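You operate a simulated robot arm through the tools that you are given. There is no shell and no other tool. Be economical: measure what you need, move in short steps, check, and stop when the job is done.

You are at the controls of a simulated robot arm. One attempt, no reset.

## Task
Pull up the nuts at P5 and P6, then dab each with paint.
Fine: up to the mark with the red wrench; wrench and marker are laid on the bench; leave the other ports as they are.

It is judged by the outcome, as a careful person would: the job done as asked, and still so three seconds after it is handed in. It fails if anything else is knocked over, pushed out of place, dropped, spilled or broken.

## Robot
A 7-joint arm with a two-finger parallel gripper, fixed in place. Base frame: the origin is at the foot of the arm, x ahead of it, y to its left, z up; the work surface is at about z = 0.782. Readings come in m, rad, newtons and seconds.
With the tool pointing down near the work surface it reaches from about 0.3 to 0.7 m from the base axis. Its first joint turns from -1.152 to 1.152 rad. Payload 1.57 kg.
Tool frame: the origin (TCP) lies between the finger pads and is the grasp point; the fingertips stand 0.03 m ahead of it; z points along the fingers, y is the line along which they close. Largest opening 0.11 m; finger width 0.024, thickness 0.012; the body of the gripper, 0.048 by 0.112 m, starts 0.078 m behind the TCP.
Orientation is that of the tool frame in the base frame, as a unit quaternion [w, x, y, z]. With the fingers straight down and closing along the base's y, the tool's x points along the base's -x, its y along +y and its z along -z.

## Interface
- The arm moves only by the tool move_arm. Its argument "commands" is one flat list of numbers, 6 for each row, row after row: the shift along the tool's x, y, z in m, then the turn, a rotation vector about the tool's x, y, z in rad. In form: [tx, ty, tz, wx, wy, wz, tx, ty, tz, wx, wy, wz, ...]. A call has 1 to 20 rows; each row is the pose to reach, as a shift and turn from the pose commanded when the call began, along the tool's axes at that moment. "fingers" is the finger opening in m, from 0 to 0.11, set as the call begins (left out, the last holds). A row lasts 0.2 s, in which the tool goes at most 0.05 m and 0.15 rad; a call with a longer step from one row to the next is refused whole, and so is a gripper value outside its range. A pose out of reach is approached as far as the arm can. The call stops where the force on the tool passes 40 N (or 10 N more than at its start, if that is more) or the arm is blocked; 0.2 s more then pass. Each finger travels about 0.108 m/s and halts on what it meets, pressing with about 41 N; the grip force reading is that of the motor and also rises with nothing between the fingers. The clock runs only during rows and for 0.2 s after the last one: add rows that repeat a pose to give the fingers time. It gives the time, the measured TCP pose, the force on the tool (base axes), the opening and the grip force at its end, in the units of the frame above (readings bear some noise), with the torque about the TCP (base axes, N m) and any sound that the robot's microphone picked up.
- Cameras (640 x 400 px; columns grow to the right, rows downward): "scene" is fixed at [0.1656, -0.3995, 1.3898]; the picture's right is [0.77, -0.64, 0.00], its down [-0.47, -0.57, -0.67] and it looks along [0.43, 0.52, -0.74] (base axes); focal length 266 px, centre (320, 200). "wrist" rides on the gripper at [0.07, 0.016, -0.141] in the tool frame; the picture's right is [-0.23, 0.97, 0.00], its down [-0.86, -0.20, -0.48] and it looks along [-0.47, -0.11, 0.88] (tool axes); focal length 222 px, centre (320, 200). There is no depth. A picture from a camera that has moved, and an enlarged one, comes with that camera's place and axes in the base frame and with its lens. The place of the scene camera against the robot may be out by one fixed shift of up to 0.012 m in any direction.
- camera(camera): a new picture of that camera. It takes no simulated time.
- close_up(camera, box): a new picture of the part [left, top, right, bottom] of that camera's present view, enlarged. It takes no simulated time.
- sign_off(): hands the job in; it is judged then, once.

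Work in short steps. Places have to be worked out from the pictures, the camera data and where the tool is seen: move nearer, look again, correct. Check each grasp and each placing, and mend what went wrong. You have 120 turns and 64 pictures in all, those below and enlarged ones among them. Open the gripper and draw the arm clear of the work before you hand the job in, unless the task says otherwise; then end with one line.

The tools are called after "Emit:" as a command line: name --argument value ..., lists and objects as JSON in quotes. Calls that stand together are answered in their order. move_arm: Moves the arm, as the interface text tells. Its arguments: {"type":"object","properties":{"commands":{"type":"array","items":{"type":"number"}},"fingers":{"type":"number"}},"required":["commands"]} The other tools are called the same way: camera (camera) takes a picture; close_up (camera, box) takes an enlarged picture of a part of a camera's view; sign_off () hands the job in.

At the start:

```text
t: 0.0
eef_pos: [0.3624, 0.2089, 1.0852]
orientation: [0.0, -0.001, 1.0, 0.0]
force: [-0.6, 0.2, -0.3]
wrist_torque: [-0.01, 0.02, 0.02]
finger_gap: 0.1099
gripper_force: 0.0
```

scene: 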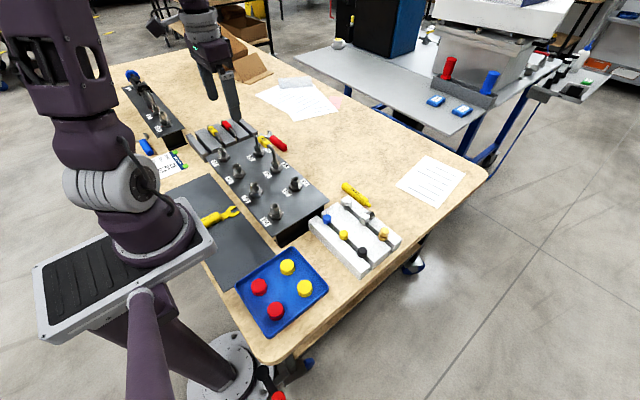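
wrist: 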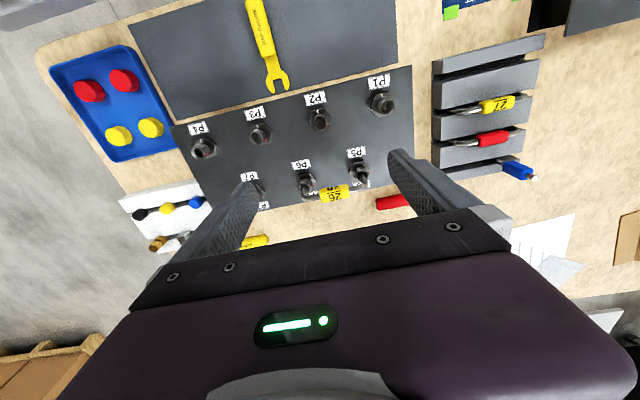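

The first views show a manifold with ports P1..P8, a wrench rack, markers in a rack, and some papers. I'll enlarge the key regions.

Emit:
close_up --camera "scene" --box '[180, 110, 340, 250]'

Emit:
close_up --camera "wrist" --box '[160, 60, 420, 230]'

Emit:
close_up --camera "scene" --box '[300, 150, 480, 280]'

Emit:
close_up --camera "scene" --box '[110, 60, 270, 180]'

Emit:
close_up --camera "wrist" --box '[370, 20, 600, 220]'

```text
2.86 times, centred on (260, 180) of scene
camera zoom: at [0.1656, -0.3995, 1.3898], right [0.77, -0.64, 0.0], down [-0.47, -0.57, -0.67], along [0.43, 0.52, -0.74], focal length 759 px, centre (491, 257)
```

zoom: 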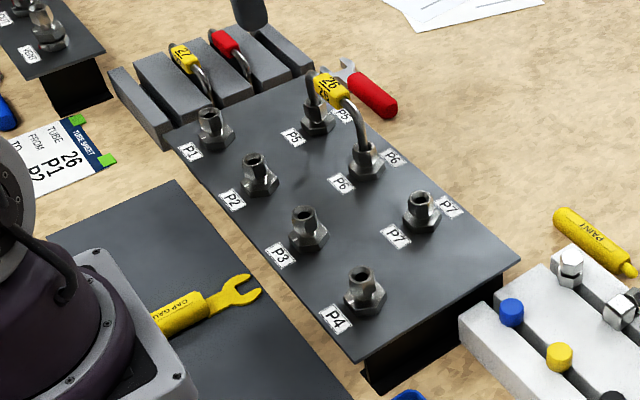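

```text
2.35 times, centred on (290, 145) of wrist
camera zoom: at [0.2934, 0.2234, 1.2271], right [0.23, 0.97, 0.0], down [0.86, -0.2, 0.48], along [0.47, -0.11, -0.88], focal length 523 px, centre (391, 329)
```

zoom: 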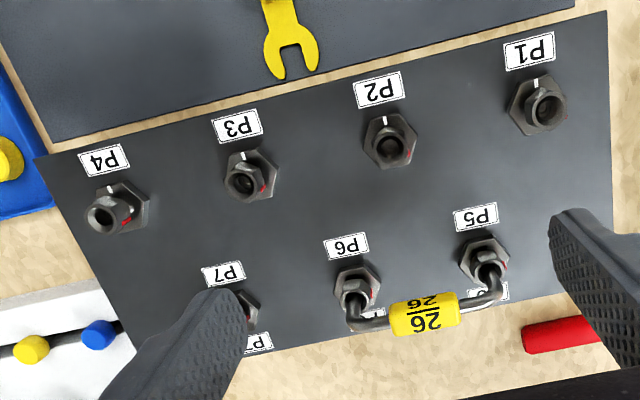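

```text
3.08 times, centred on (390, 215) of scene
camera zoom: at [0.1656, -0.3995, 1.3898], right [0.77, -0.64, 0.0], down [-0.47, -0.57, -0.67], along [0.43, 0.52, -0.74], focal length 817 px, centre (105, 154)
```

zoom: 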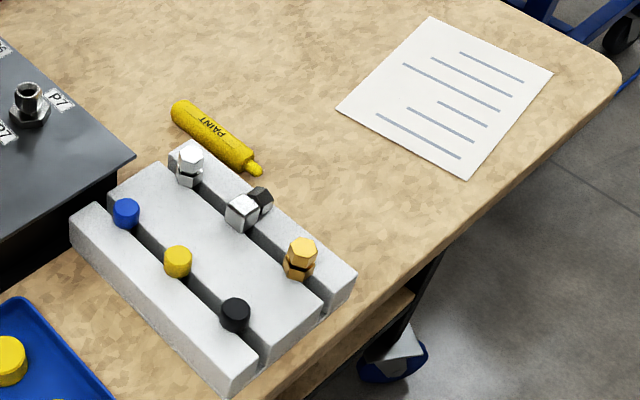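

```text
3.33 times, centred on (190, 120) of scene
camera zoom: at [0.1656, -0.3995, 1.3898], right [0.77, -0.64, 0.0], down [-0.47, -0.57, -0.67], along [0.43, 0.52, -0.74], focal length 885 px, centre (753, 467)
```

zoom: 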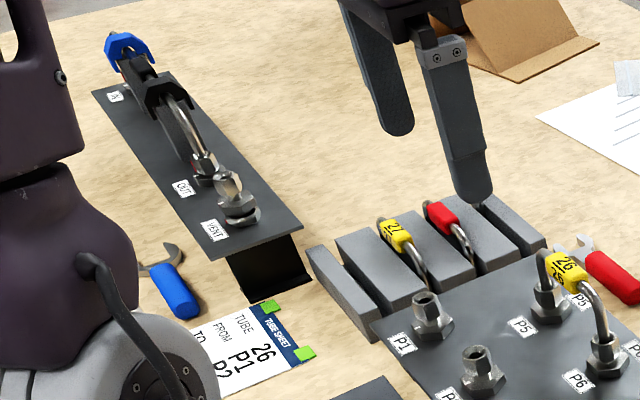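

```text
2.00 times, centred on (485, 120) of wrist
camera zoom: at [0.2934, 0.2234, 1.2271], right [0.23, 0.97, 0.0], down [0.86, -0.2, 0.48], along [0.47, -0.11, -0.88], focal length 444 px, centre (-10, 360)
```

zoom: 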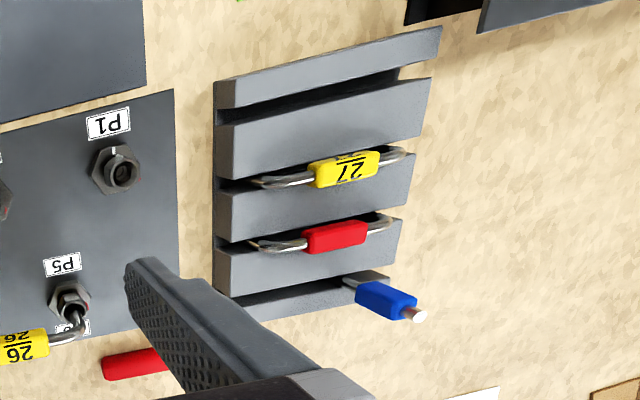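

Tube 26 links P5 and P6, and a red wrench lies behind the panel. I'll zoom tightly on the nuts and the wrench to read the marks.

Emit:
close_up --camera "wrist" --box '[280, 135, 390, 205]'

Emit:
close_up --camera "scene" --box '[235, 120, 295, 180]'

```text
5.71 times, centred on (335, 170) of wrist
camera zoom: at [0.2934, 0.2234, 1.2271], right [0.23, 0.97, 0.0], down [0.86, -0.2, 0.48], along [0.47, -0.11, -0.88], focal length 1269 px, centre (234, 371)
```

zoom: 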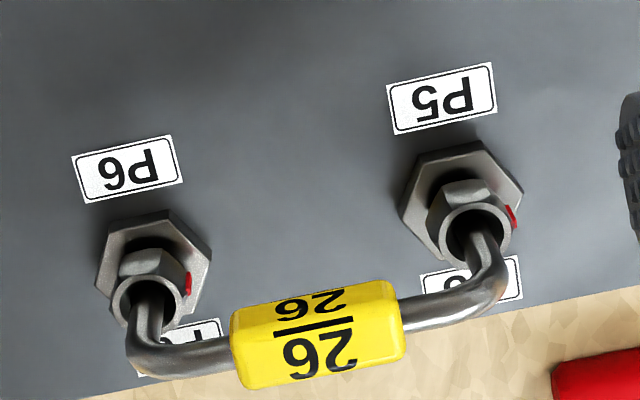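

```text
6.67 times, centred on (265, 150) of scene
camera zoom: at [0.1656, -0.3995, 1.3898], right [0.77, -0.64, 0.0], down [-0.47, -0.57, -0.67], along [0.43, 0.52, -0.74], focal length 1771 px, centre (687, 533)
```

zoom: 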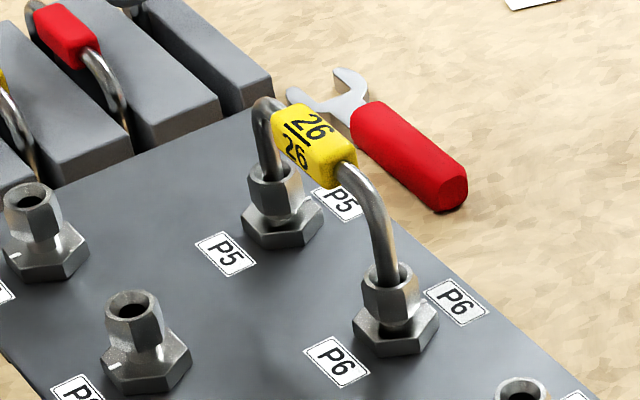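

The nuts carry a red mark, but the fixed marks are on the far side. I'll yaw the tool -90° and move behind the panel to look at the nuts from the other side and at the wrench.

Emit:
move_arm --commands '[-0.017, 0.011, 0.008, 0, 0, 0.143, -0.034, 0.022, 0.015, 0, 0, 0.286, -0.052, 0.033, 0.023, 0, 0, 0.428, -0.069, 0.044, 0.031, 0, 0, 0.571, -0.086, 0.055, 0.039, 0, 0, 0.714, -0.104, 0.065, 0.046, 0, 0, 0.857, -0.121, 0.076, 0.054, 0, 0, 1.0, -0.138, 0.087, 0.062, 0, 0, 1.142, -0.155, 0.098, 0.07, 0, 0, 1.285, -0.173, 0.109, 0.077, 0, 0, 1.428, -0.19, 0.12, 0.085, 0, 0, 1.571]'

Emit:
camera --camera "wrist"

```text
t: 2.4
eef_pos: [0.5533, 0.3278, 1.0011]
orientation: [0.001, 0.707, 0.707, 0.0]
force: [0.9, 0.8, 0.8]
wrist_torque: [-0.02, 0.02, -0.05]
finger_gap: 0.1101
gripper_force: 0.1
```

```text
54 pictures are left
camera wrist: at [0.5704, 0.3971, 1.142], right [0.97, -0.23, 0.0], down [-0.2, -0.85, 0.48], along [-0.11, -0.47, -0.88], focal length 222 px, centre (320, 200)
```

wrist: 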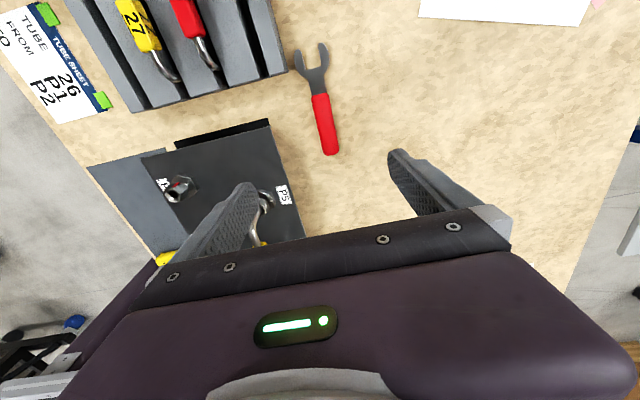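

Wrench lies along y at x≈0.563, handle y 0.29–0.375, jaw near y 0.42. I zoom on P5 from this side and on the wrench.

Emit:
close_up --camera "wrist" --box '[225, 160, 315, 245]'

Emit:
close_up --camera "wrist" --box '[270, 30, 360, 170]'

```text
4.71 times, centred on (270, 202) of wrist
camera zoom: at [0.5704, 0.3971, 1.142], right [0.97, -0.23, 0.0], down [-0.2, -0.85, 0.48], along [-0.11, -0.47, -0.88], focal length 1045 px, centre (555, 188)
```

zoom: 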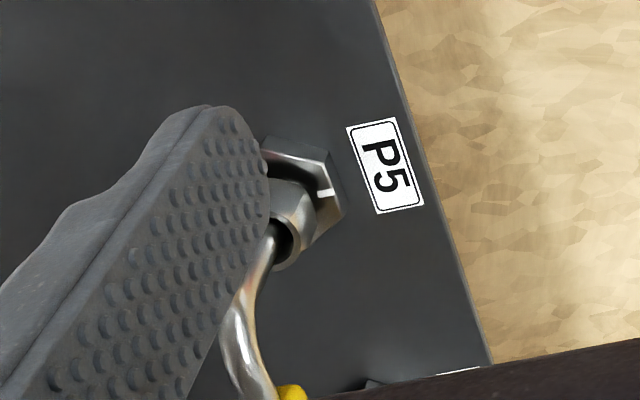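

```text
2.86 times, centred on (315, 100) of wrist
camera zoom: at [0.5704, 0.3971, 1.142], right [0.97, -0.23, 0.0], down [-0.2, -0.85, 0.48], along [-0.11, -0.47, -0.88], focal length 635 px, centre (334, 486)
```

zoom: 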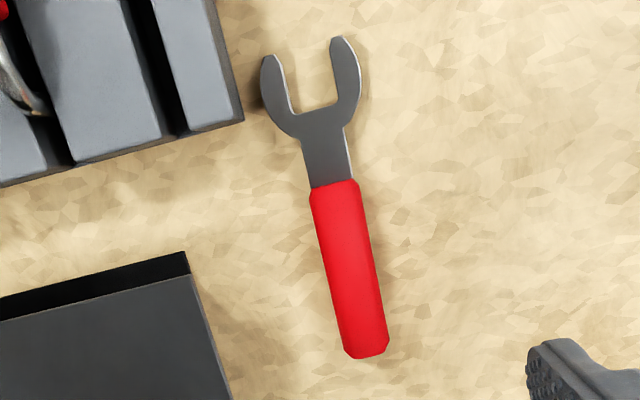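

White mark on P5 is at the +x side, the red mark at +y, so roughly a quarter turn clockwise is needed. I descend part-way over the wrench handle with opening 0.06 and check.

Emit:
move_arm --commands '[0.002, 0.005, 0.035, 0, 0, 0, 0.0055, 0.013, 0.07, 0, 0, 0, 0.0055, 0.013, 0.105, 0, 0, 0, 0.0055, 0.013, 0.14, 0, 0, 0, 0.0055, 0.013, 0.14, 0, 0, 0]' --fingers 0.06

Emit:
camera --camera "wrist"

```text
t: 3.6
eef_pos: [0.5667, 0.3332, 0.8612]
orientation: [0.0, 0.707, 0.707, 0.0]
force: [-0.4, -1.1, 0.1]
wrist_torque: [-0.01, 0.01, 0.02]
finger_gap: 0.0599
gripper_force: 0.0
```

```text
51 pictures are left
camera wrist: at [0.5838, 0.4028, 1.0023], right [0.97, -0.23, 0.0], down [-0.2, -0.86, 0.48], along [-0.11, -0.47, -0.88], focal length 222 px, centre (320, 200)
```

wrist: 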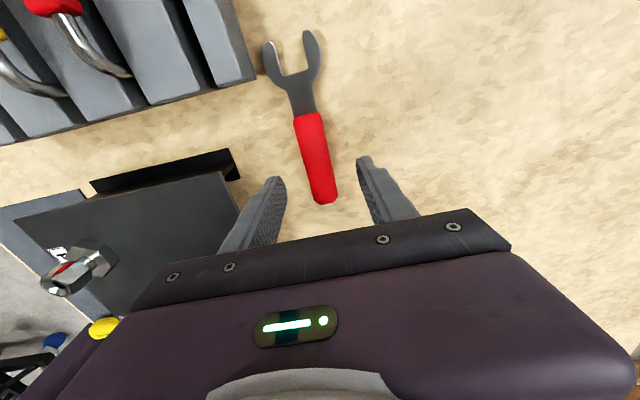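

The handle sits centred between the fingers (x≈0.565, y 0.288–0.377). I descend to z≈0.816 and close.

Emit:
move_arm --commands '[0, -0.001, 0.025, 0, 0, 0, 0, -0.001, 0.045, 0, 0, 0]'

Emit:
move_arm --commands '[0, 0, 0, 0, 0, 0, 0, 0, 0, 0, 0, 0, 0, 0, 0, 0, 0, 0]' --fingers 0.0

Emit:
move_arm --commands '[0, 0, -0.03, 0, 0, 0, 0, 0, -0.07, 0, 0, 0, 0, 0, -0.11, 0, 0, 0]'

Emit:
camera --camera "wrist"

```text
t: 4.2
eef_pos: [0.5656, 0.3342, 0.8165]
orientation: [0.0, 0.707, 0.707, 0.001]
force: [-1.6, -0.1, 0.2]
wrist_torque: [-0.01, 0.01, -0.04]
finger_gap: 0.0598
gripper_force: 0.1
```

```text
t: 5.0
eef_pos: [0.565, 0.3336, 0.8166]
orientation: [0.0, 0.707, 0.707, 0.0]
force: [0.4, 0.5, -0.6]
wrist_torque: [-0.01, 0.01, 0.02]
finger_gap: 0.025
gripper_force: 36.7
```

```text
t: 5.8
eef_pos: [0.566, 0.3314, 0.9261]
orientation: [0.0, 0.707, 0.707, 0.0]
force: [0.0, -0.6, -1.7]
wrist_torque: [-0.06, 0.01, -0.01]
finger_gap: 0.0253
gripper_force: 36.8
```

```text
50 pictures are left
camera wrist: at [0.582, 0.4019, 1.0674], right [0.97, -0.23, 0.0], down [-0.2, -0.86, 0.48], along [-0.11, -0.47, -0.88], focal length 222 px, centre (320, 200)
```

wrist: 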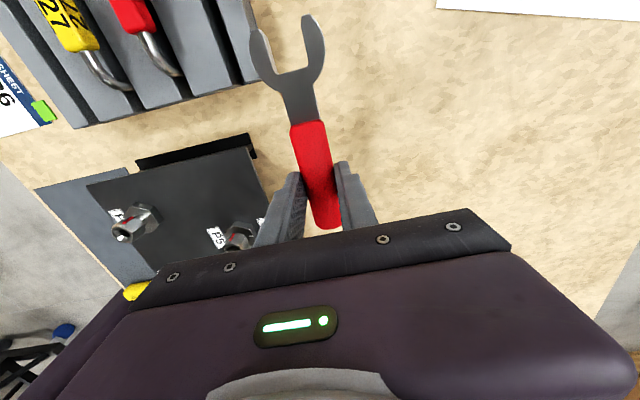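

Wrench is firmly held, straight, with the jaw centre ≈0.087 m ahead of the TCP. I raise it, yaw back to 0, and take up a vantage to see the hex orientation and marks on both nuts.

Emit:
move_arm --commands '[0, 0, -0.04, 0, 0, -0.1, 0, 0, -0.08, 0, 0, -0.24, -0.02, -0.015, -0.104, 0, 0, -0.38, -0.045, -0.03, -0.104, 0, 0, -0.52, -0.07, -0.045, -0.104, 0, 0, -0.66, -0.095, -0.06, -0.104, 0, 0, -0.8, -0.12, -0.075, -0.104, 0, 0, -0.94, -0.145, -0.09, -0.104, 0, 0, -1.08, -0.17, -0.11, -0.104, 0, 0, -1.22, -0.19, -0.125, -0.104, 0, 0, -1.35, -0.205, -0.14, -0.104, 0, 0, -1.47, -0.211, -0.146, -0.104, 0, 0, -1.571]'

Emit:
camera --camera "wrist"

```text
t: 8.4
eef_pos: [0.4188, 0.1216, 1.0305]
orientation: [-0.001, -0.002, 1.0, 0.0]
force: [0.5, 0.0, -1.5]
wrist_torque: [0.0, -0.03, 0.02]
finger_gap: 0.0252
gripper_force: 37.0
```

```text
49 pictures are left
camera wrist: at [0.3495, 0.1379, 1.1715], right [0.22, 0.97, 0.0], down [0.86, -0.2, 0.48], along [0.47, -0.11, -0.88], focal length 222 px, centre (320, 200)
```

wrist: 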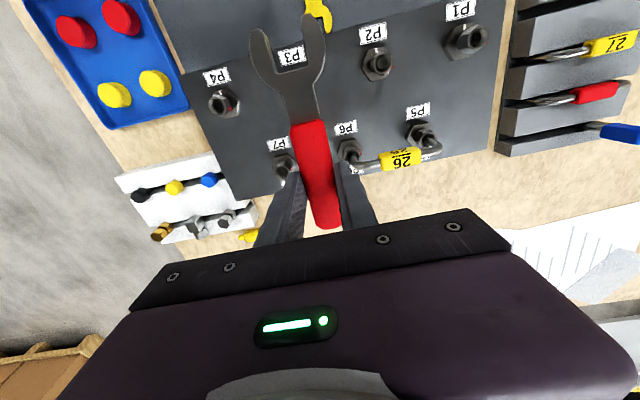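

Both nuts are visible; I zoom tightly on each.

Emit:
close_up --camera "wrist" --box '[395, 105, 455, 165]'

Emit:
close_up --camera "wrist" --box '[325, 120, 385, 180]'

Emit:
close_up --camera "scene" --box '[245, 135, 290, 175]'

```text
6.67 times, centred on (425, 135) of wrist
camera zoom: at [0.3495, 0.1379, 1.1715], right [0.22, 0.97, 0.0], down [0.86, -0.2, 0.48], along [0.47, -0.11, -0.88], focal length 1481 px, centre (-380, 633)
```

zoom: 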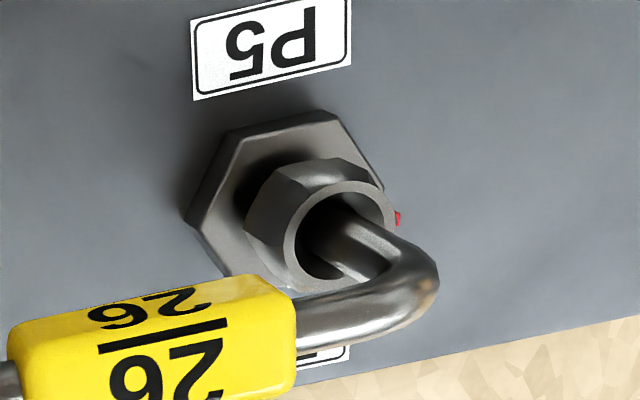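

```text
6.67 times, centred on (355, 150) of wrist
camera zoom: at [0.3495, 0.1379, 1.1715], right [0.22, 0.97, 0.0], down [0.86, -0.2, 0.48], along [0.47, -0.11, -0.88], focal length 1481 px, centre (87, 533)
```

zoom: 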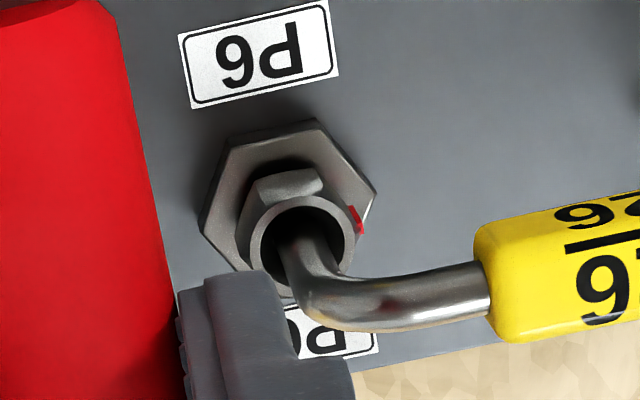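

```text
10.00 times, centred on (268, 155) of scene
camera zoom: at [0.1656, -0.3995, 1.3898], right [0.77, -0.64, 0.0], down [-0.47, -0.57, -0.67], along [0.43, 0.52, -0.74], focal length 2656 px, centre (845, 650)
```

zoom: 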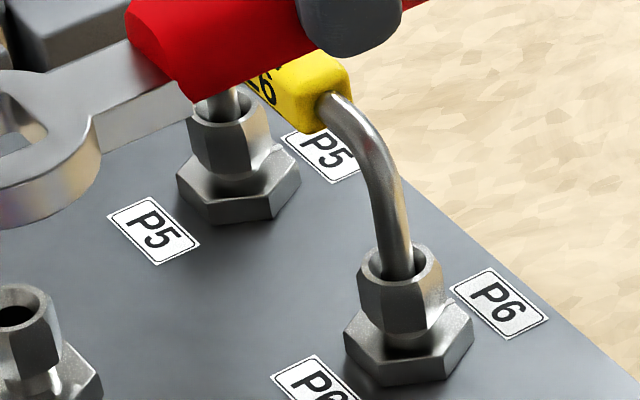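

Panel is aligned with the base axes; P5 ≈ (0.452, 0.260), P6 ≈ (0.4505, 0.159), nut tops ≈ 0.87. I move the camera almost directly above the nuts to measure hex angle and mark angles without perspective.

Emit:
move_arm --commands '[-0.04, -0.004, 0.01, 0, 0, 0, -0.08, -0.008, 0.02, 0, 0, 0, -0.102, -0.008, 0.03, 0, 0, 0, -0.102, -0.008, 0.03, 0, 0, 0]'

Emit:
close_up --camera "wrist" --box '[325, 50, 485, 150]'

```text
t: 9.4
eef_pos: [0.5211, 0.114, 0.9995]
orientation: [0.0, -0.001, 1.0, 0.0]
force: [1.6, 0.2, -1.5]
wrist_torque: [-0.01, -0.06, 0.01]
finger_gap: 0.0253
gripper_force: 36.8
```

```text
4.00 times, centred on (405, 100) of wrist
camera zoom: at [0.4515, 0.1293, 1.1416], right [0.23, 0.97, 0.0], down [0.86, -0.2, 0.48], along [0.47, -0.11, -0.88], focal length 888 px, centre (-20, 600)
```

zoom: 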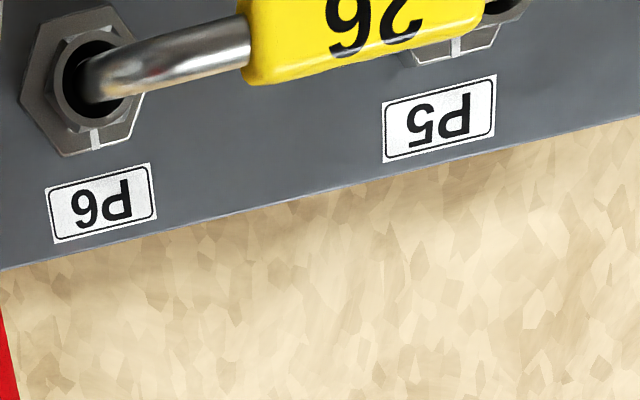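

P6's white mark is on the +x side. Zoom in on each tightly.

Emit:
close_up --camera "wrist" --box '[328, 45, 368, 95]'

Emit:
close_up --camera "wrist" --box '[420, 25, 470, 75]'

```text
8.00 times, centred on (348, 70) of wrist
camera zoom: at [0.4515, 0.1293, 1.1416], right [0.23, 0.97, 0.0], down [0.86, -0.2, 0.48], along [0.47, -0.11, -0.88], focal length 1777 px, centre (96, 1240)
```

zoom: 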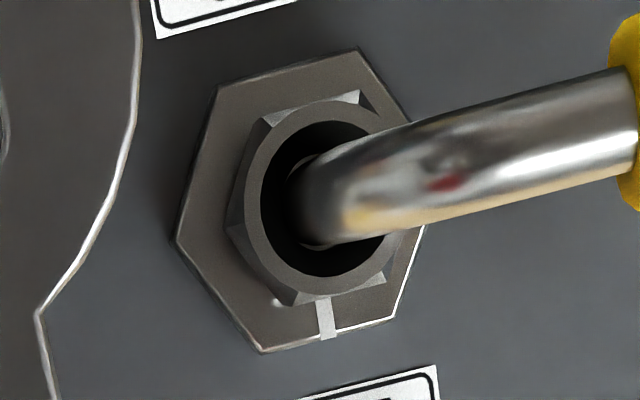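

```text
8.00 times, centred on (445, 50) of wrist
camera zoom: at [0.4515, 0.1293, 1.1416], right [0.23, 0.97, 0.0], down [0.86, -0.2, 0.48], along [0.47, -0.11, -0.88], focal length 1777 px, centre (-680, 1400)
```

zoom: 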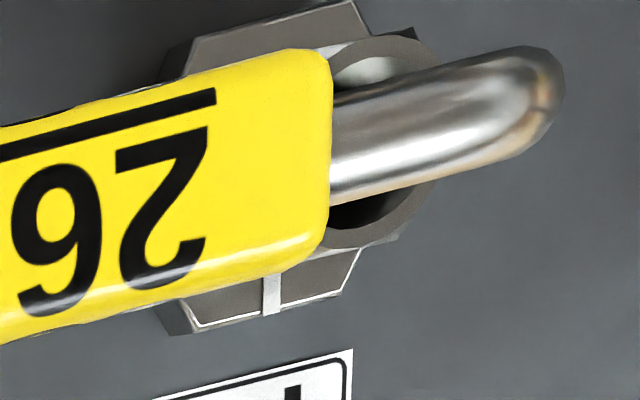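

Measured: P6 nut flats face 0/60/120°, white mark at azimuth 0. Now I check heights (body, nut, tube) with a tight scene close-up.

Emit:
close_up --camera "scene" --box '[262, 140, 292, 176]'

Emit:
close_up --camera "scene" --box '[244, 126, 280, 162]'

```text
11.11 times, centred on (277, 158) of scene
camera zoom: at [0.1656, -0.3995, 1.3898], right [0.77, -0.64, 0.0], down [-0.47, -0.57, -0.67], along [0.43, 0.52, -0.74], focal length 2951 px, centre (798, 667)
```

zoom: 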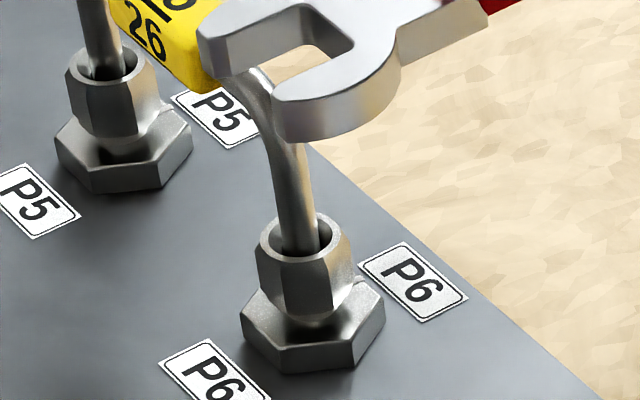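

```text
11.11 times, centred on (262, 144) of scene
camera zoom: at [0.1656, -0.3995, 1.3898], right [0.77, -0.64, 0.0], down [-0.47, -0.57, -0.67], along [0.43, 0.52, -0.74], focal length 2951 px, centre (964, 822)
```

zoom: 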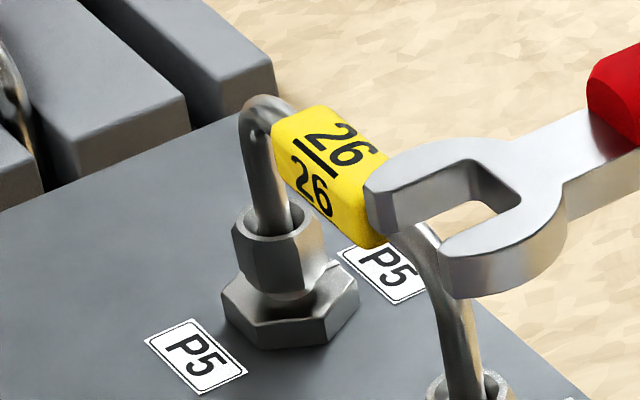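

Blade sits ≈0.0235 below the TCP and nut hex spans z≈0.852–0.870. I move to a pre-approach for P5 at handle azimuth +30°, 0.058 m back from seating, and descend to blade height.

Emit:
move_arm --commands '[-0.012, 0.044, 0, 0, 0, -0.105, -0.024, 0.088, 0, 0, 0, -0.21, -0.036, 0.132, 0, 0, 0, -0.314, -0.048, 0.176, 0, 0, 0, -0.419, -0.0565, 0.2185, 0, 0, 0, -0.5236, -0.0565, 0.2185, 0.035, 0, 0, -0.5236, -0.0565, 0.2185, 0.07, 0, 0, -0.5236, -0.0565, 0.2185, 0.09, 0, 0, -0.5236, -0.0565, 0.2185, 0.09, 0, 0, -0.5236]'

Emit:
camera --camera "wrist"

Emit:
close_up --camera "scene" --box '[235, 95, 315, 165]'

```text
t: 11.4
eef_pos: [0.5772, 0.3333, 0.9092]
orientation: [0.0, -0.26, 0.966, 0.0]
force: [-0.1, -1.3, 0.3]
wrist_torque: [0.02, -0.04, -0.04]
finger_gap: 0.0252
gripper_force: 36.9
```

```text
40 pictures are left
camera wrist: at [0.5082, 0.3117, 1.0511], right [-0.29, 0.96, 0.0], down [0.84, 0.26, 0.48], along [0.46, 0.14, -0.88], focal length 222 px, centre (320, 200)
```

wrist: 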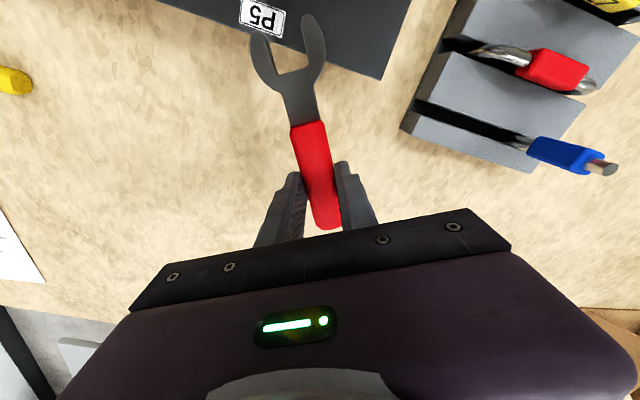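

```text
5.71 times, centred on (275, 130) of scene
camera zoom: at [0.1656, -0.3995, 1.3898], right [0.77, -0.64, 0.0], down [-0.47, -0.57, -0.67], along [0.43, 0.52, -0.74], focal length 1518 px, centre (577, 600)
```

zoom: 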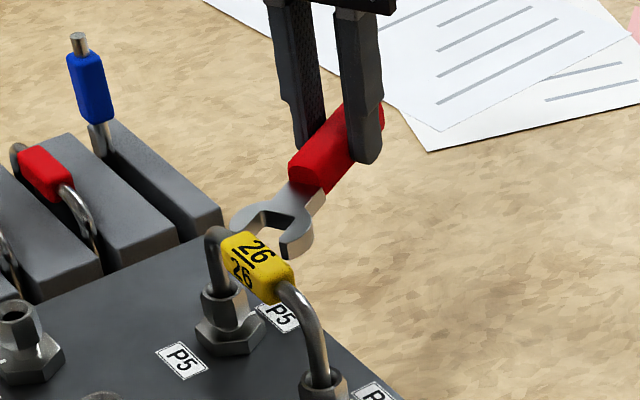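

Clear of the tube. I descend to z≈0.8865 and advance 0.028 so the tips come near the nut, then look.

Emit:
move_arm --commands '[0, 0, 0.0227, 0, 0, 0, 0.014, 0, 0.0227, 0, 0, 0, 0.028, 0, 0.0227, 0, 0, 0, 0.028, 0, 0.0227, 0, 0, 0]'

Emit:
close_up --camera "wrist" --box '[230, 0, 350, 75]'

Emit:
close_up --camera "scene" --box '[245, 120, 290, 160]'

```text
t: 12.4
eef_pos: [0.5522, 0.3186, 0.888]
orientation: [0.001, -0.258, 0.966, 0.0]
force: [0.3, 1.2, -1.4]
wrist_torque: [0.04, -0.04, -0.04]
finger_gap: 0.0252
gripper_force: 36.2
```

```text
5.33 times, centred on (290, 38) of wrist
camera zoom: at [0.484, 0.2974, 1.0289], right [-0.29, 0.96, 0.0], down [0.84, 0.25, 0.48], along [0.46, 0.14, -0.88], focal length 1185 px, centre (480, 1067)
```

zoom: 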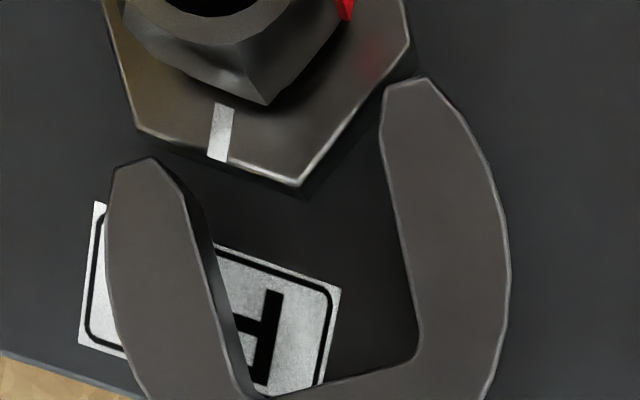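

```text
10.00 times, centred on (268, 140) of scene
camera zoom: at [0.1656, -0.3995, 1.3898], right [0.77, -0.64, 0.0], down [-0.47, -0.57, -0.67], along [0.43, 0.52, -0.74], focal length 2656 px, centre (845, 800)
```

zoom: 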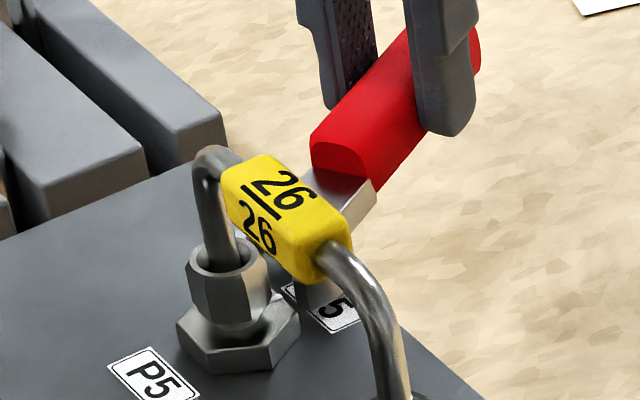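

Flats are parallel to the jaws; the nut axis looks ~2 mm to the jaw's -y side. I correct laterally and advance slowly by 0.020 first.

Emit:
move_arm --commands '[0, -0.0022, 0, 0, 0, 0, 0.006, -0.0022, 0, 0, 0, 0, 0.012, -0.0022, 0, 0, 0, 0, 0.018, -0.0022, 0, 0, 0, 0]'

Emit:
close_up --camera "wrist" --box '[230, 0, 350, 75]'

```text
t: 13.2
eef_pos: [0.5509, 0.3168, 0.8908]
orientation: [0.013, -0.259, 0.966, 0.005]
force: [5.3, 5.8, -0.6]
wrist_torque: [0.2, -0.21, -0.31]
finger_gap: 0.0254
gripper_force: 36.9
stopped in row 3: the force on the tool passed its limit at 47 N (the readings are from after the stop); the commanded pose is now the measured one
```

```text
5.33 times, centred on (290, 38) of wrist
camera zoom: at [0.4803, 0.293, 1.0306], right [-0.29, 0.96, 0.01], down [0.83, 0.25, 0.5], along [0.48, 0.15, -0.87], focal length 1185 px, centre (480, 1067)
```

zoom: 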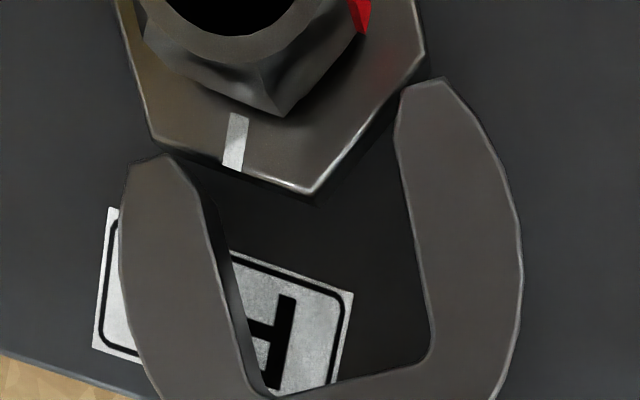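

The tips hit the body hex below the nut (blade too low). I back off, level the tool, and raise to z≈0.8955, then look again.

Emit:
move_arm --commands '[-0.008, 0, 0, 0, 0, 0, -0.012, 0, 0, 0.003, 0.028, 0, -0.012, 0, -0.005, 0.003, 0.028, 0, -0.012, 0, -0.005, 0.003, 0.028, 0]'

Emit:
camera --camera "wrist"

Emit:
close_up --camera "scene" --box '[245, 120, 290, 160]'

```text
t: 14.2
eef_pos: [0.5614, 0.3213, 0.8958]
orientation: [-0.002, -0.259, 0.966, 0.0]
force: [-0.8, 0.4, -1.9]
wrist_torque: [-0.01, -0.04, 0.0]
finger_gap: 0.0252
gripper_force: 36.7
```

```text
35 pictures are left
camera wrist: at [0.4935, 0.3007, 1.0377], right [-0.29, 0.96, 0.0], down [0.84, 0.26, 0.47], along [0.45, 0.14, -0.88], focal length 222 px, centre (320, 200)
```

wrist: 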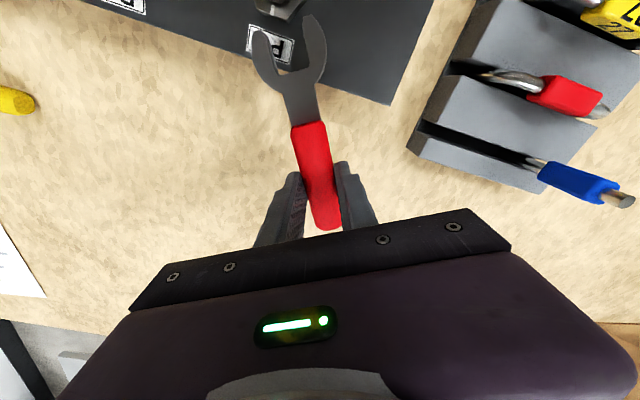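

```text
10.00 times, centred on (268, 140) of scene
camera zoom: at [0.1656, -0.3995, 1.3898], right [0.77, -0.64, 0.0], down [-0.47, -0.57, -0.67], along [0.43, 0.52, -0.74], focal length 2656 px, centre (845, 800)
```

zoom: 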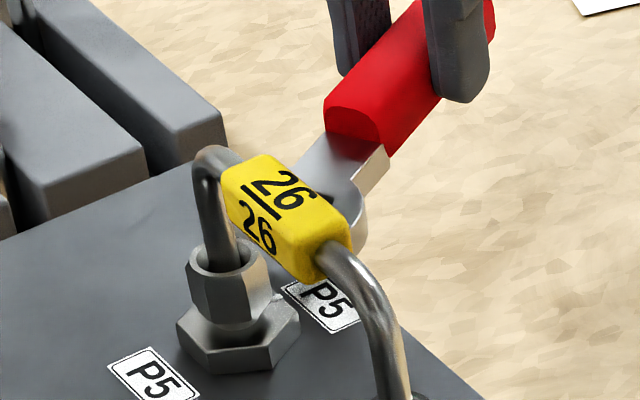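

Height now above the body top. Lateral alignment is good; I advance 0.024 slowly and check.

Emit:
move_arm --commands '[0.008, 0, 0, 0.0, 0, 0, 0.016, 0, 0, 0, 0, 0, 0.02, 0, 0, 0, 0, 0, 0.024, 0, 0, 0, 0, 0]'

Emit:
close_up --camera "wrist" --box '[230, 0, 350, 75]'

```text
t: 15.2
eef_pos: [0.5395, 0.3101, 0.8953]
orientation: [-0.003, -0.259, 0.966, 0.0]
force: [-2.1, 8.0, -2.7]
wrist_torque: [0.31, -0.08, -0.77]
finger_gap: 0.0249
gripper_force: 36.3
```

```text
5.33 times, centred on (290, 38) of wrist
camera zoom: at [0.472, 0.2895, 1.0377], right [-0.29, 0.96, 0.0], down [0.84, 0.26, 0.47], along [0.45, 0.14, -0.88], focal length 1185 px, centre (480, 1067)
```

zoom: 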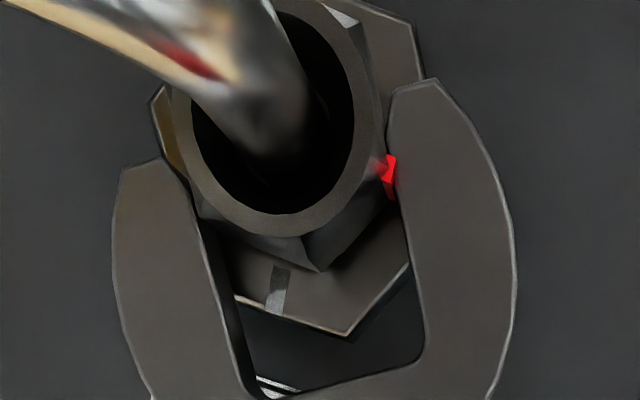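

The jaw is around the nut; red mark is visible at the right-hand vertex (azimuth ≈90°). Slight side load, so I shift +0.001 in y and continue seating 0.014.

Emit:
move_arm --commands '[0.001, 0.001, 0, 0, 0, 0, 0.005, 0.001, 0, 0, 0, 0, 0.01, 0.001, 0, 0, 0, 0, 0.014, 0.001, 0, 0, 0, 0]'

Emit:
close_up --camera "wrist" --box '[230, 0, 350, 75]'

```text
t: 16.2
eef_pos: [0.5293, 0.3051, 0.8959]
orientation: [0.0, -0.26, 0.966, 0.0]
force: [7.0, 10.1, -3.1]
wrist_torque: [0.41, -0.39, -0.58]
finger_gap: 0.0254
gripper_force: 36.2
```

```text
5.33 times, centred on (290, 38) of wrist
camera zoom: at [0.4607, 0.2833, 1.0379], right [-0.29, 0.96, 0.0], down [0.84, 0.26, 0.48], along [0.46, 0.14, -0.88], focal length 1185 px, centre (480, 1067)
```

zoom: 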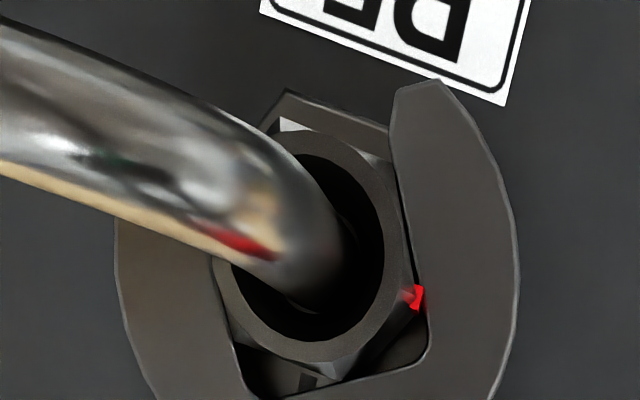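

The nut is seated in the throat; pivot is ≈0.0885 m ahead. I swing clockwise about the nut axis by 0.36 rad first and watch the force.

Emit:
move_arm --commands '[-0.0005, 0, 0, 0, 0, 0, 0.0006, -0.0106, 0, 0, 0, 0.12, 0.0025, -0.021, 0, 0, 0, 0.24, 0.0057, -0.0312, 0, 0, 0, 0.36]'

Emit:
close_up --camera "wrist" --box '[230, 0, 350, 75]'

```text
t: 17.2
eef_pos: [0.5394, 0.2736, 0.8949]
orientation: [-0.002, -0.08, 0.997, -0.001]
force: [13.4, 11.6, -7.1]
wrist_torque: [0.36, -0.84, -0.51]
finger_gap: 0.0253
gripper_force: 36.9
```

```text
5.33 times, centred on (290, 38) of wrist
camera zoom: at [0.4686, 0.2787, 1.0377], right [0.07, 1.0, 0.0], down [0.88, -0.06, 0.48], along [0.47, -0.03, -0.88], focal length 1185 px, centre (480, 1067)
```

zoom: 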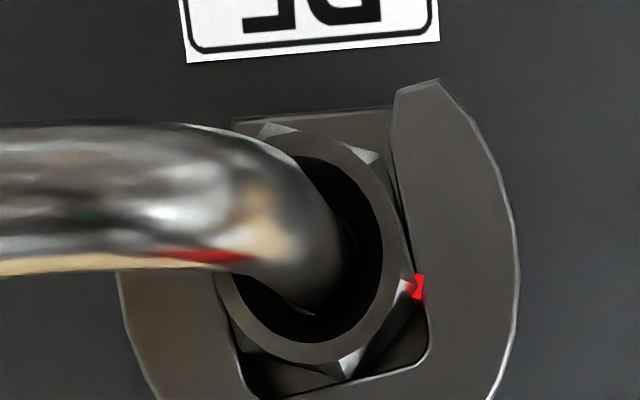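

The nut turns with the wrench (handle now at 9°). I continue the swing to about -29°.

Emit:
move_arm --commands '[0.0, -0.0097, 0, 0, 0, 0.11, 0.0016, -0.0193, 0, 0, 0, 0.22, 0.0042, -0.0287, 0, 0, 0, 0.33, 0.0079, -0.0377, 0, 0, 0, 0.44, 0.0126, -0.0463, 0, 0, 0, 0.55, 0.0181, -0.0543, 0, 0, 0, 0.66]'

Emit:
close_up --camera "wrist" --box '[230, 0, 350, 75]'

```text
t: 18.6
eef_pos: [0.5291, 0.2168, 0.8957]
orientation: [-0.001, 0.246, 0.969, -0.002]
force: [4.9, 4.3, -11.2]
wrist_torque: [-0.32, -0.83, -0.04]
finger_gap: 0.025
gripper_force: 37.2
```

```text
5.33 times, centred on (290, 38) of wrist
camera zoom: at [0.4769, 0.2645, 1.0377], right [0.66, 0.75, -0.01], down [0.66, -0.58, 0.48], along [0.35, -0.32, -0.88], focal length 1185 px, centre (480, 1067)
```

zoom: 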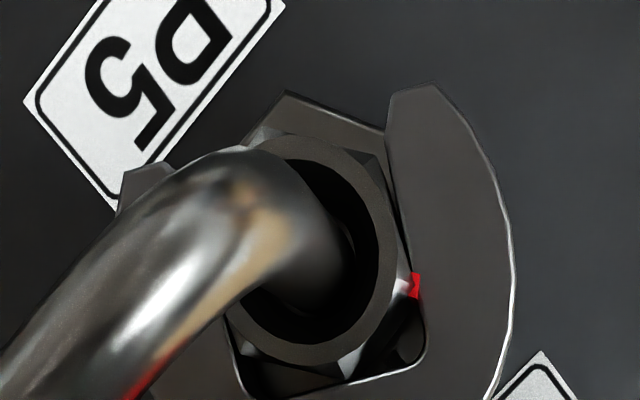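

Red has come round about 60°, still ~30° short. Clearance allows continuing the swing, so I go another 0.42 rad and compare red to white.

Emit:
move_arm --commands '[0.0004, -0.0093, 0, 0, 0, 0.105, 0.0019, -0.0184, 0, 0, 0, 0.21, 0.0043, -0.0274, 0, 0, 0, 0.315, 0.0077, -0.0361, 0, 0, 0, 0.42]'

Emit:
camera --camera "wrist"

Emit:
close_up --camera "wrist" --box '[260, 15, 330, 75]'

```text
t: 19.6
eef_pos: [0.5044, 0.1891, 0.8958]
orientation: [-0.001, 0.442, 0.897, -0.003]
force: [1.6, 1.7, -8.3]
wrist_torque: [-0.46, -0.4, 0.48]
finger_gap: 0.0253
gripper_force: 36.9
```

```text
29 pictures are left
camera wrist: at [0.4768, 0.2543, 1.0376], right [0.91, 0.41, -0.01], down [0.36, -0.8, 0.48], along [0.19, -0.44, -0.88], focal length 222 px, centre (320, 200)
```

wrist: 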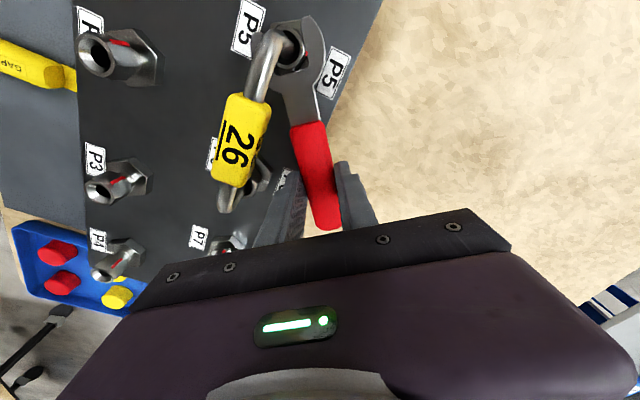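

```text
6.67 times, centred on (295, 45) of wrist
camera zoom: at [0.4768, 0.2543, 1.0376], right [0.91, 0.41, -0.01], down [0.36, -0.8, 0.48], along [0.19, -0.44, -0.88], focal length 1481 px, centre (487, 1233)
```

zoom: 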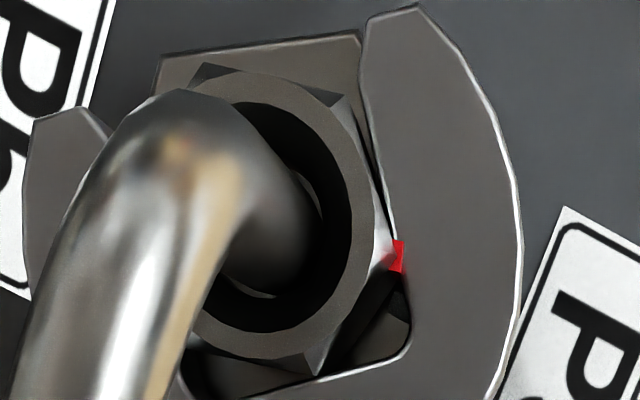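

White is hidden under the blade; from geometry red is at azimuth ≈14°, so ~14° remain. Finger clearance to P6 is ~6 mm, so I swing 0.2 rad more and measure.

Emit:
move_arm --commands '[0.0004, -0.0088, 0, 0, 0, 0.1, 0.0017, -0.0176, 0, 0, 0, 0.2, 0.0017, -0.0176, 0, 0, 0, 0.2]'

Emit:
close_up --camera "wrist" --box '[260, 15, 330, 75]'

```text
t: 20.4
eef_pos: [0.4902, 0.1802, 0.8958]
orientation: [-0.001, 0.53, 0.848, -0.002]
force: [-0.9, -0.2, -6.2]
wrist_torque: [-0.35, -0.11, 0.65]
finger_gap: 0.0252
gripper_force: 36.5
```

```text
6.67 times, centred on (295, 45) of wrist
camera zoom: at [0.4755, 0.2494, 1.0379], right [0.97, 0.22, 0.0], down [0.2, -0.85, 0.48], along [0.1, -0.47, -0.88], focal length 1481 px, centre (487, 1233)
```

zoom: 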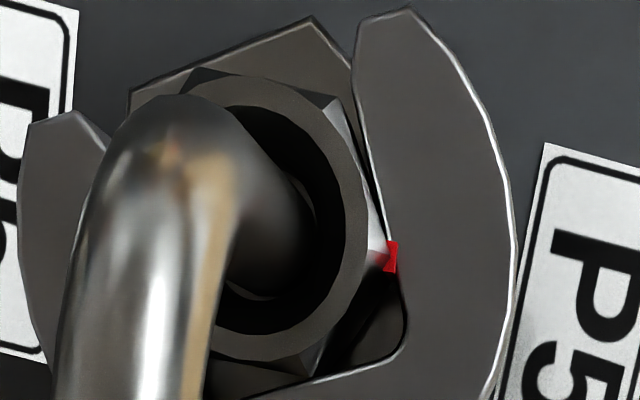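

Red now computes to azimuth ≈0–3°. I back the wrench off along its handle to see red against white directly.

Emit:
move_arm --commands '[0, 0, 0, 0, 0, -0.04, -0.01, 0, 0, 0, 0, -0.04, -0.02, 0, 0, 0, 0, -0.04, -0.032, 0, 0, 0, 0, -0.04]'

Emit:
close_up --camera "wrist" --box '[250, 0, 350, 75]'

```text
t: 21.4
eef_pos: [0.5032, 0.1485, 0.8951]
orientation: [-0.001, 0.513, 0.859, -0.003]
force: [-0.2, 0.0, -0.5]
wrist_torque: [0.01, 0.02, -0.03]
finger_gap: 0.0252
gripper_force: 36.2
```

```text
5.33 times, centred on (300, 38) of wrist
camera zoom: at [0.4867, 0.2194, 1.0373], right [0.96, 0.26, -0.01], down [0.23, -0.85, 0.48], along [0.12, -0.46, -0.88], focal length 1185 px, centre (427, 1067)
```

zoom: 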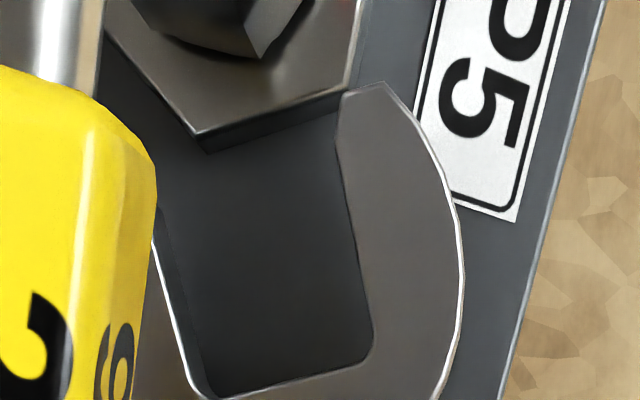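

The jaw is off the nut. I move +x clear of the tube, raise, and yaw back to 0 for a view of P5 from the mark side.

Emit:
move_arm --commands '[-0.0142, 0.0265, 0, 0, 0, 0, -0.0284, 0.0529, 0, 0, 0, 0, -0.0284, 0.0529, -0.03, 0, 0, 0, -0.0284, 0.0529, -0.055, 0, 0, -0.1, -0.01, 0.065, -0.055, 0, 0, -0.24, 0.008, 0.076, -0.055, 0, 0, -0.38, 0.025, 0.086, -0.055, 0, 0, -0.52, 0.04, 0.096, -0.055, 0, 0, -0.66, 0.0577, 0.107, -0.055, 0, 0, -0.8, 0.0577, 0.107, -0.055, 0, 0, -0.94, 0.0577, 0.107, -0.055, 0, 0, -1.079, 0.0577, 0.107, -0.055, 0, 0, -1.079]'

Emit:
close_up --camera "wrist" --box '[270, 0, 370, 75]'

```text
t: 24.0
eef_pos: [0.5715, 0.2534, 0.9512]
orientation: [-0.003, -0.003, 1.0, -0.002]
force: [-0.2, -0.3, -1.7]
wrist_torque: [0.02, -0.02, -0.04]
finger_gap: 0.0252
gripper_force: 37.2
```

```text
5.33 times, centred on (320, 38) of wrist
camera zoom: at [0.5029, 0.269, 1.0926], right [0.22, 0.97, 0.0], down [0.86, -0.19, 0.48], along [0.46, -0.11, -0.88], focal length 1185 px, centre (320, 1067)
```

zoom: 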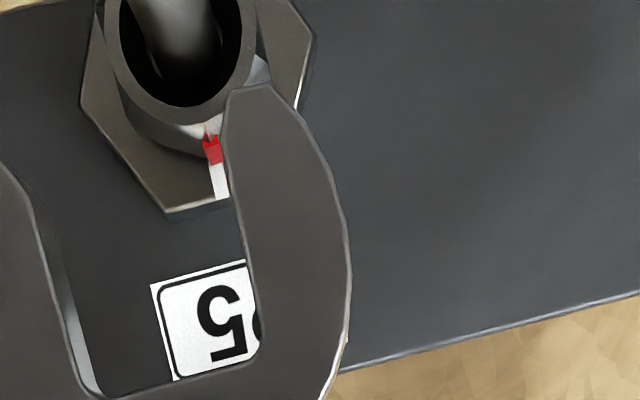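

Red is right over the white mark but the blade partly hides it; shift sideways for a clean comparison.

Emit:
move_arm --commands '[-0.01, 0.017, 0, 0, 0, 0, -0.01, 0.017, 0, 0, 0, 0]'

Emit:
close_up --camera "wrist" --box '[270, 0, 320, 40]'

```text
t: 24.6
eef_pos: [0.5824, 0.2711, 0.9508]
orientation: [-0.002, -0.002, 1.0, -0.001]
force: [0.2, -1.2, -1.7]
wrist_torque: [0.01, 0.01, -0.02]
finger_gap: 0.0251
gripper_force: 36.6
```

```text
10.00 times, centred on (295, 20) of wrist
camera zoom: at [0.513, 0.2866, 1.0924], right [0.22, 0.97, 0.0], down [0.86, -0.2, 0.47], along [0.46, -0.11, -0.88], focal length 2221 px, centre (570, 2000)
```

zoom: 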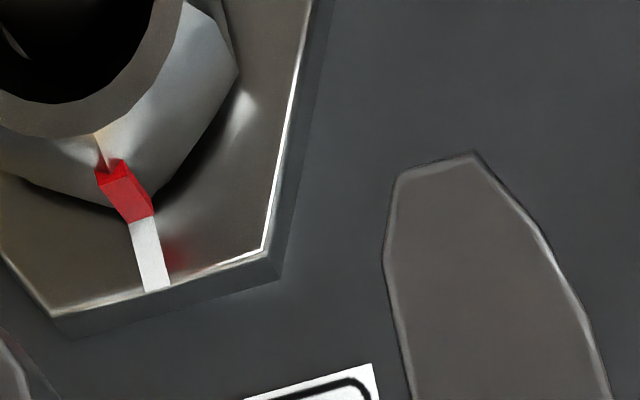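

P5's red mark lines up with its white mark. Now P6: move to its pre-approach at azimuth +30° and descend to z≈0.8955, then close in partially.

Emit:
move_arm --commands '[-0.003, -0.01, 0, 0, 0, -0.13, -0.0057, -0.02, 0, 0, 0, -0.26, -0.0057, -0.03, 0, 0, 0, -0.39, -0.0057, -0.0323, 0, 0, 0, -0.5236, -0.0057, -0.0323, 0.03, 0, 0, -0.5236, -0.0057, -0.0323, 0.0553, 0, 0, -0.5236, -0.0057, -0.0323, 0.0553, 0, 0, -0.5236]'

Emit:
move_arm --commands '[0.015, 0, 0, 0, 0, 0, 0.03, 0, 0, 0, 0, 0, 0.03, 0, 0, 0, 0, 0]'

Emit:
close_up --camera "wrist" --box '[230, 0, 350, 75]'

```text
t: 26.2
eef_pos: [0.5873, 0.2366, 0.8947]
orientation: [-0.003, -0.261, 0.965, -0.001]
force: [0.1, 0.0, -1.4]
wrist_torque: [-0.03, -0.02, -0.01]
finger_gap: 0.0254
gripper_force: 36.9
```

```text
t: 27.0
eef_pos: [0.5613, 0.2219, 0.8957]
orientation: [-0.002, -0.26, 0.965, -0.001]
force: [0.5, 0.4, -1.5]
wrist_torque: [0.04, -0.02, -0.03]
finger_gap: 0.0251
gripper_force: 36.9
```

```text
5.33 times, centred on (290, 38) of wrist
camera zoom: at [0.4939, 0.2008, 1.0374], right [-0.29, 0.96, 0.0], down [0.84, 0.26, 0.47], along [0.45, 0.14, -0.88], focal length 1185 px, centre (480, 1067)
```

zoom: 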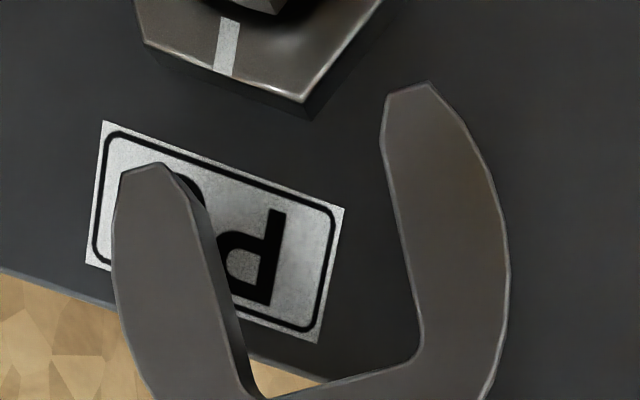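

Geometry matches P5's approach. I advance 0.022 with +0.001 lateral, then check.

Emit:
move_arm --commands '[0.008, 0.001, 0, 0, 0, 0, 0.014, 0.001, 0, 0, 0, 0, 0.018, 0.001, 0, 0, 0, 0, 0.022, 0.001, 0, 0, 0, 0]'

Emit:
close_up --camera "wrist" --box '[230, 0, 350, 75]'

```text
t: 28.0
eef_pos: [0.5409, 0.2124, 0.8965]
orientation: [-0.003, -0.261, 0.965, 0.0]
force: [-1.3, 4.2, -0.5]
wrist_torque: [0.1, 0.05, -0.42]
finger_gap: 0.025
gripper_force: 36.2
```

```text
5.33 times, centred on (290, 38) of wrist
camera zoom: at [0.4738, 0.1916, 1.0378], right [-0.29, 0.96, 0.0], down [0.84, 0.26, 0.47], along [0.45, 0.14, -0.88], focal length 1185 px, centre (480, 1067)
```

zoom: 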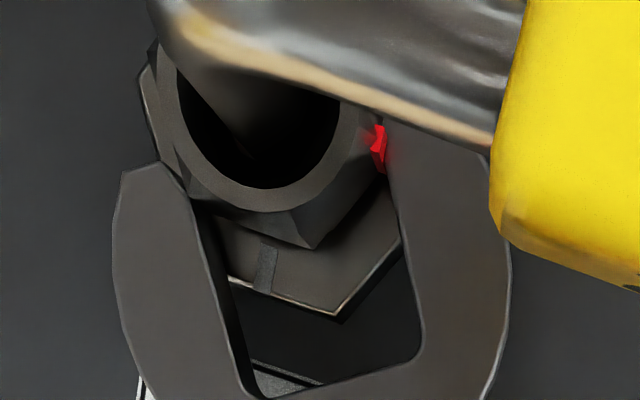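

Same picture as at P5. Continue seating 0.0165.

Emit:
move_arm --commands '[0.004, 0.0007, 0, 0, 0, 0, 0.009, 0.0007, 0, 0, 0, 0, 0.013, 0.0007, 0, 0, 0, 0, 0.0165, 0.0007, 0, 0, 0, 0]'

Emit:
close_up --camera "wrist" --box '[230, 0, 350, 75]'

```text
t: 29.0
eef_pos: [0.5298, 0.2067, 0.8967]
orientation: [0.001, -0.261, 0.965, 0.0]
force: [11.9, 8.7, -3.8]
wrist_torque: [0.29, -0.47, -0.14]
finger_gap: 0.0251
gripper_force: 36.2
```

```text
5.33 times, centred on (290, 38) of wrist
camera zoom: at [0.4604, 0.184, 1.0382], right [-0.29, 0.96, 0.0], down [0.84, 0.26, 0.48], along [0.46, 0.14, -0.88], focal length 1185 px, centre (480, 1067)
```

zoom: 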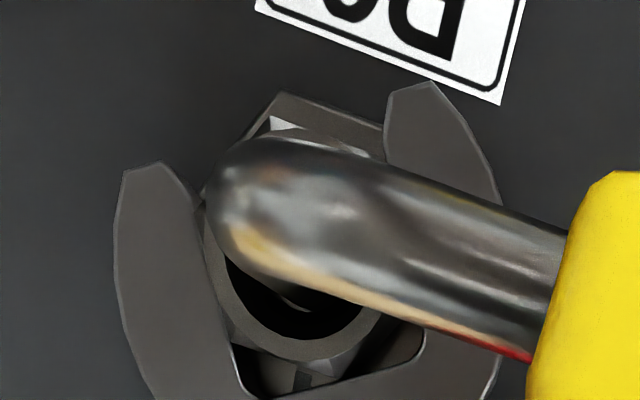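

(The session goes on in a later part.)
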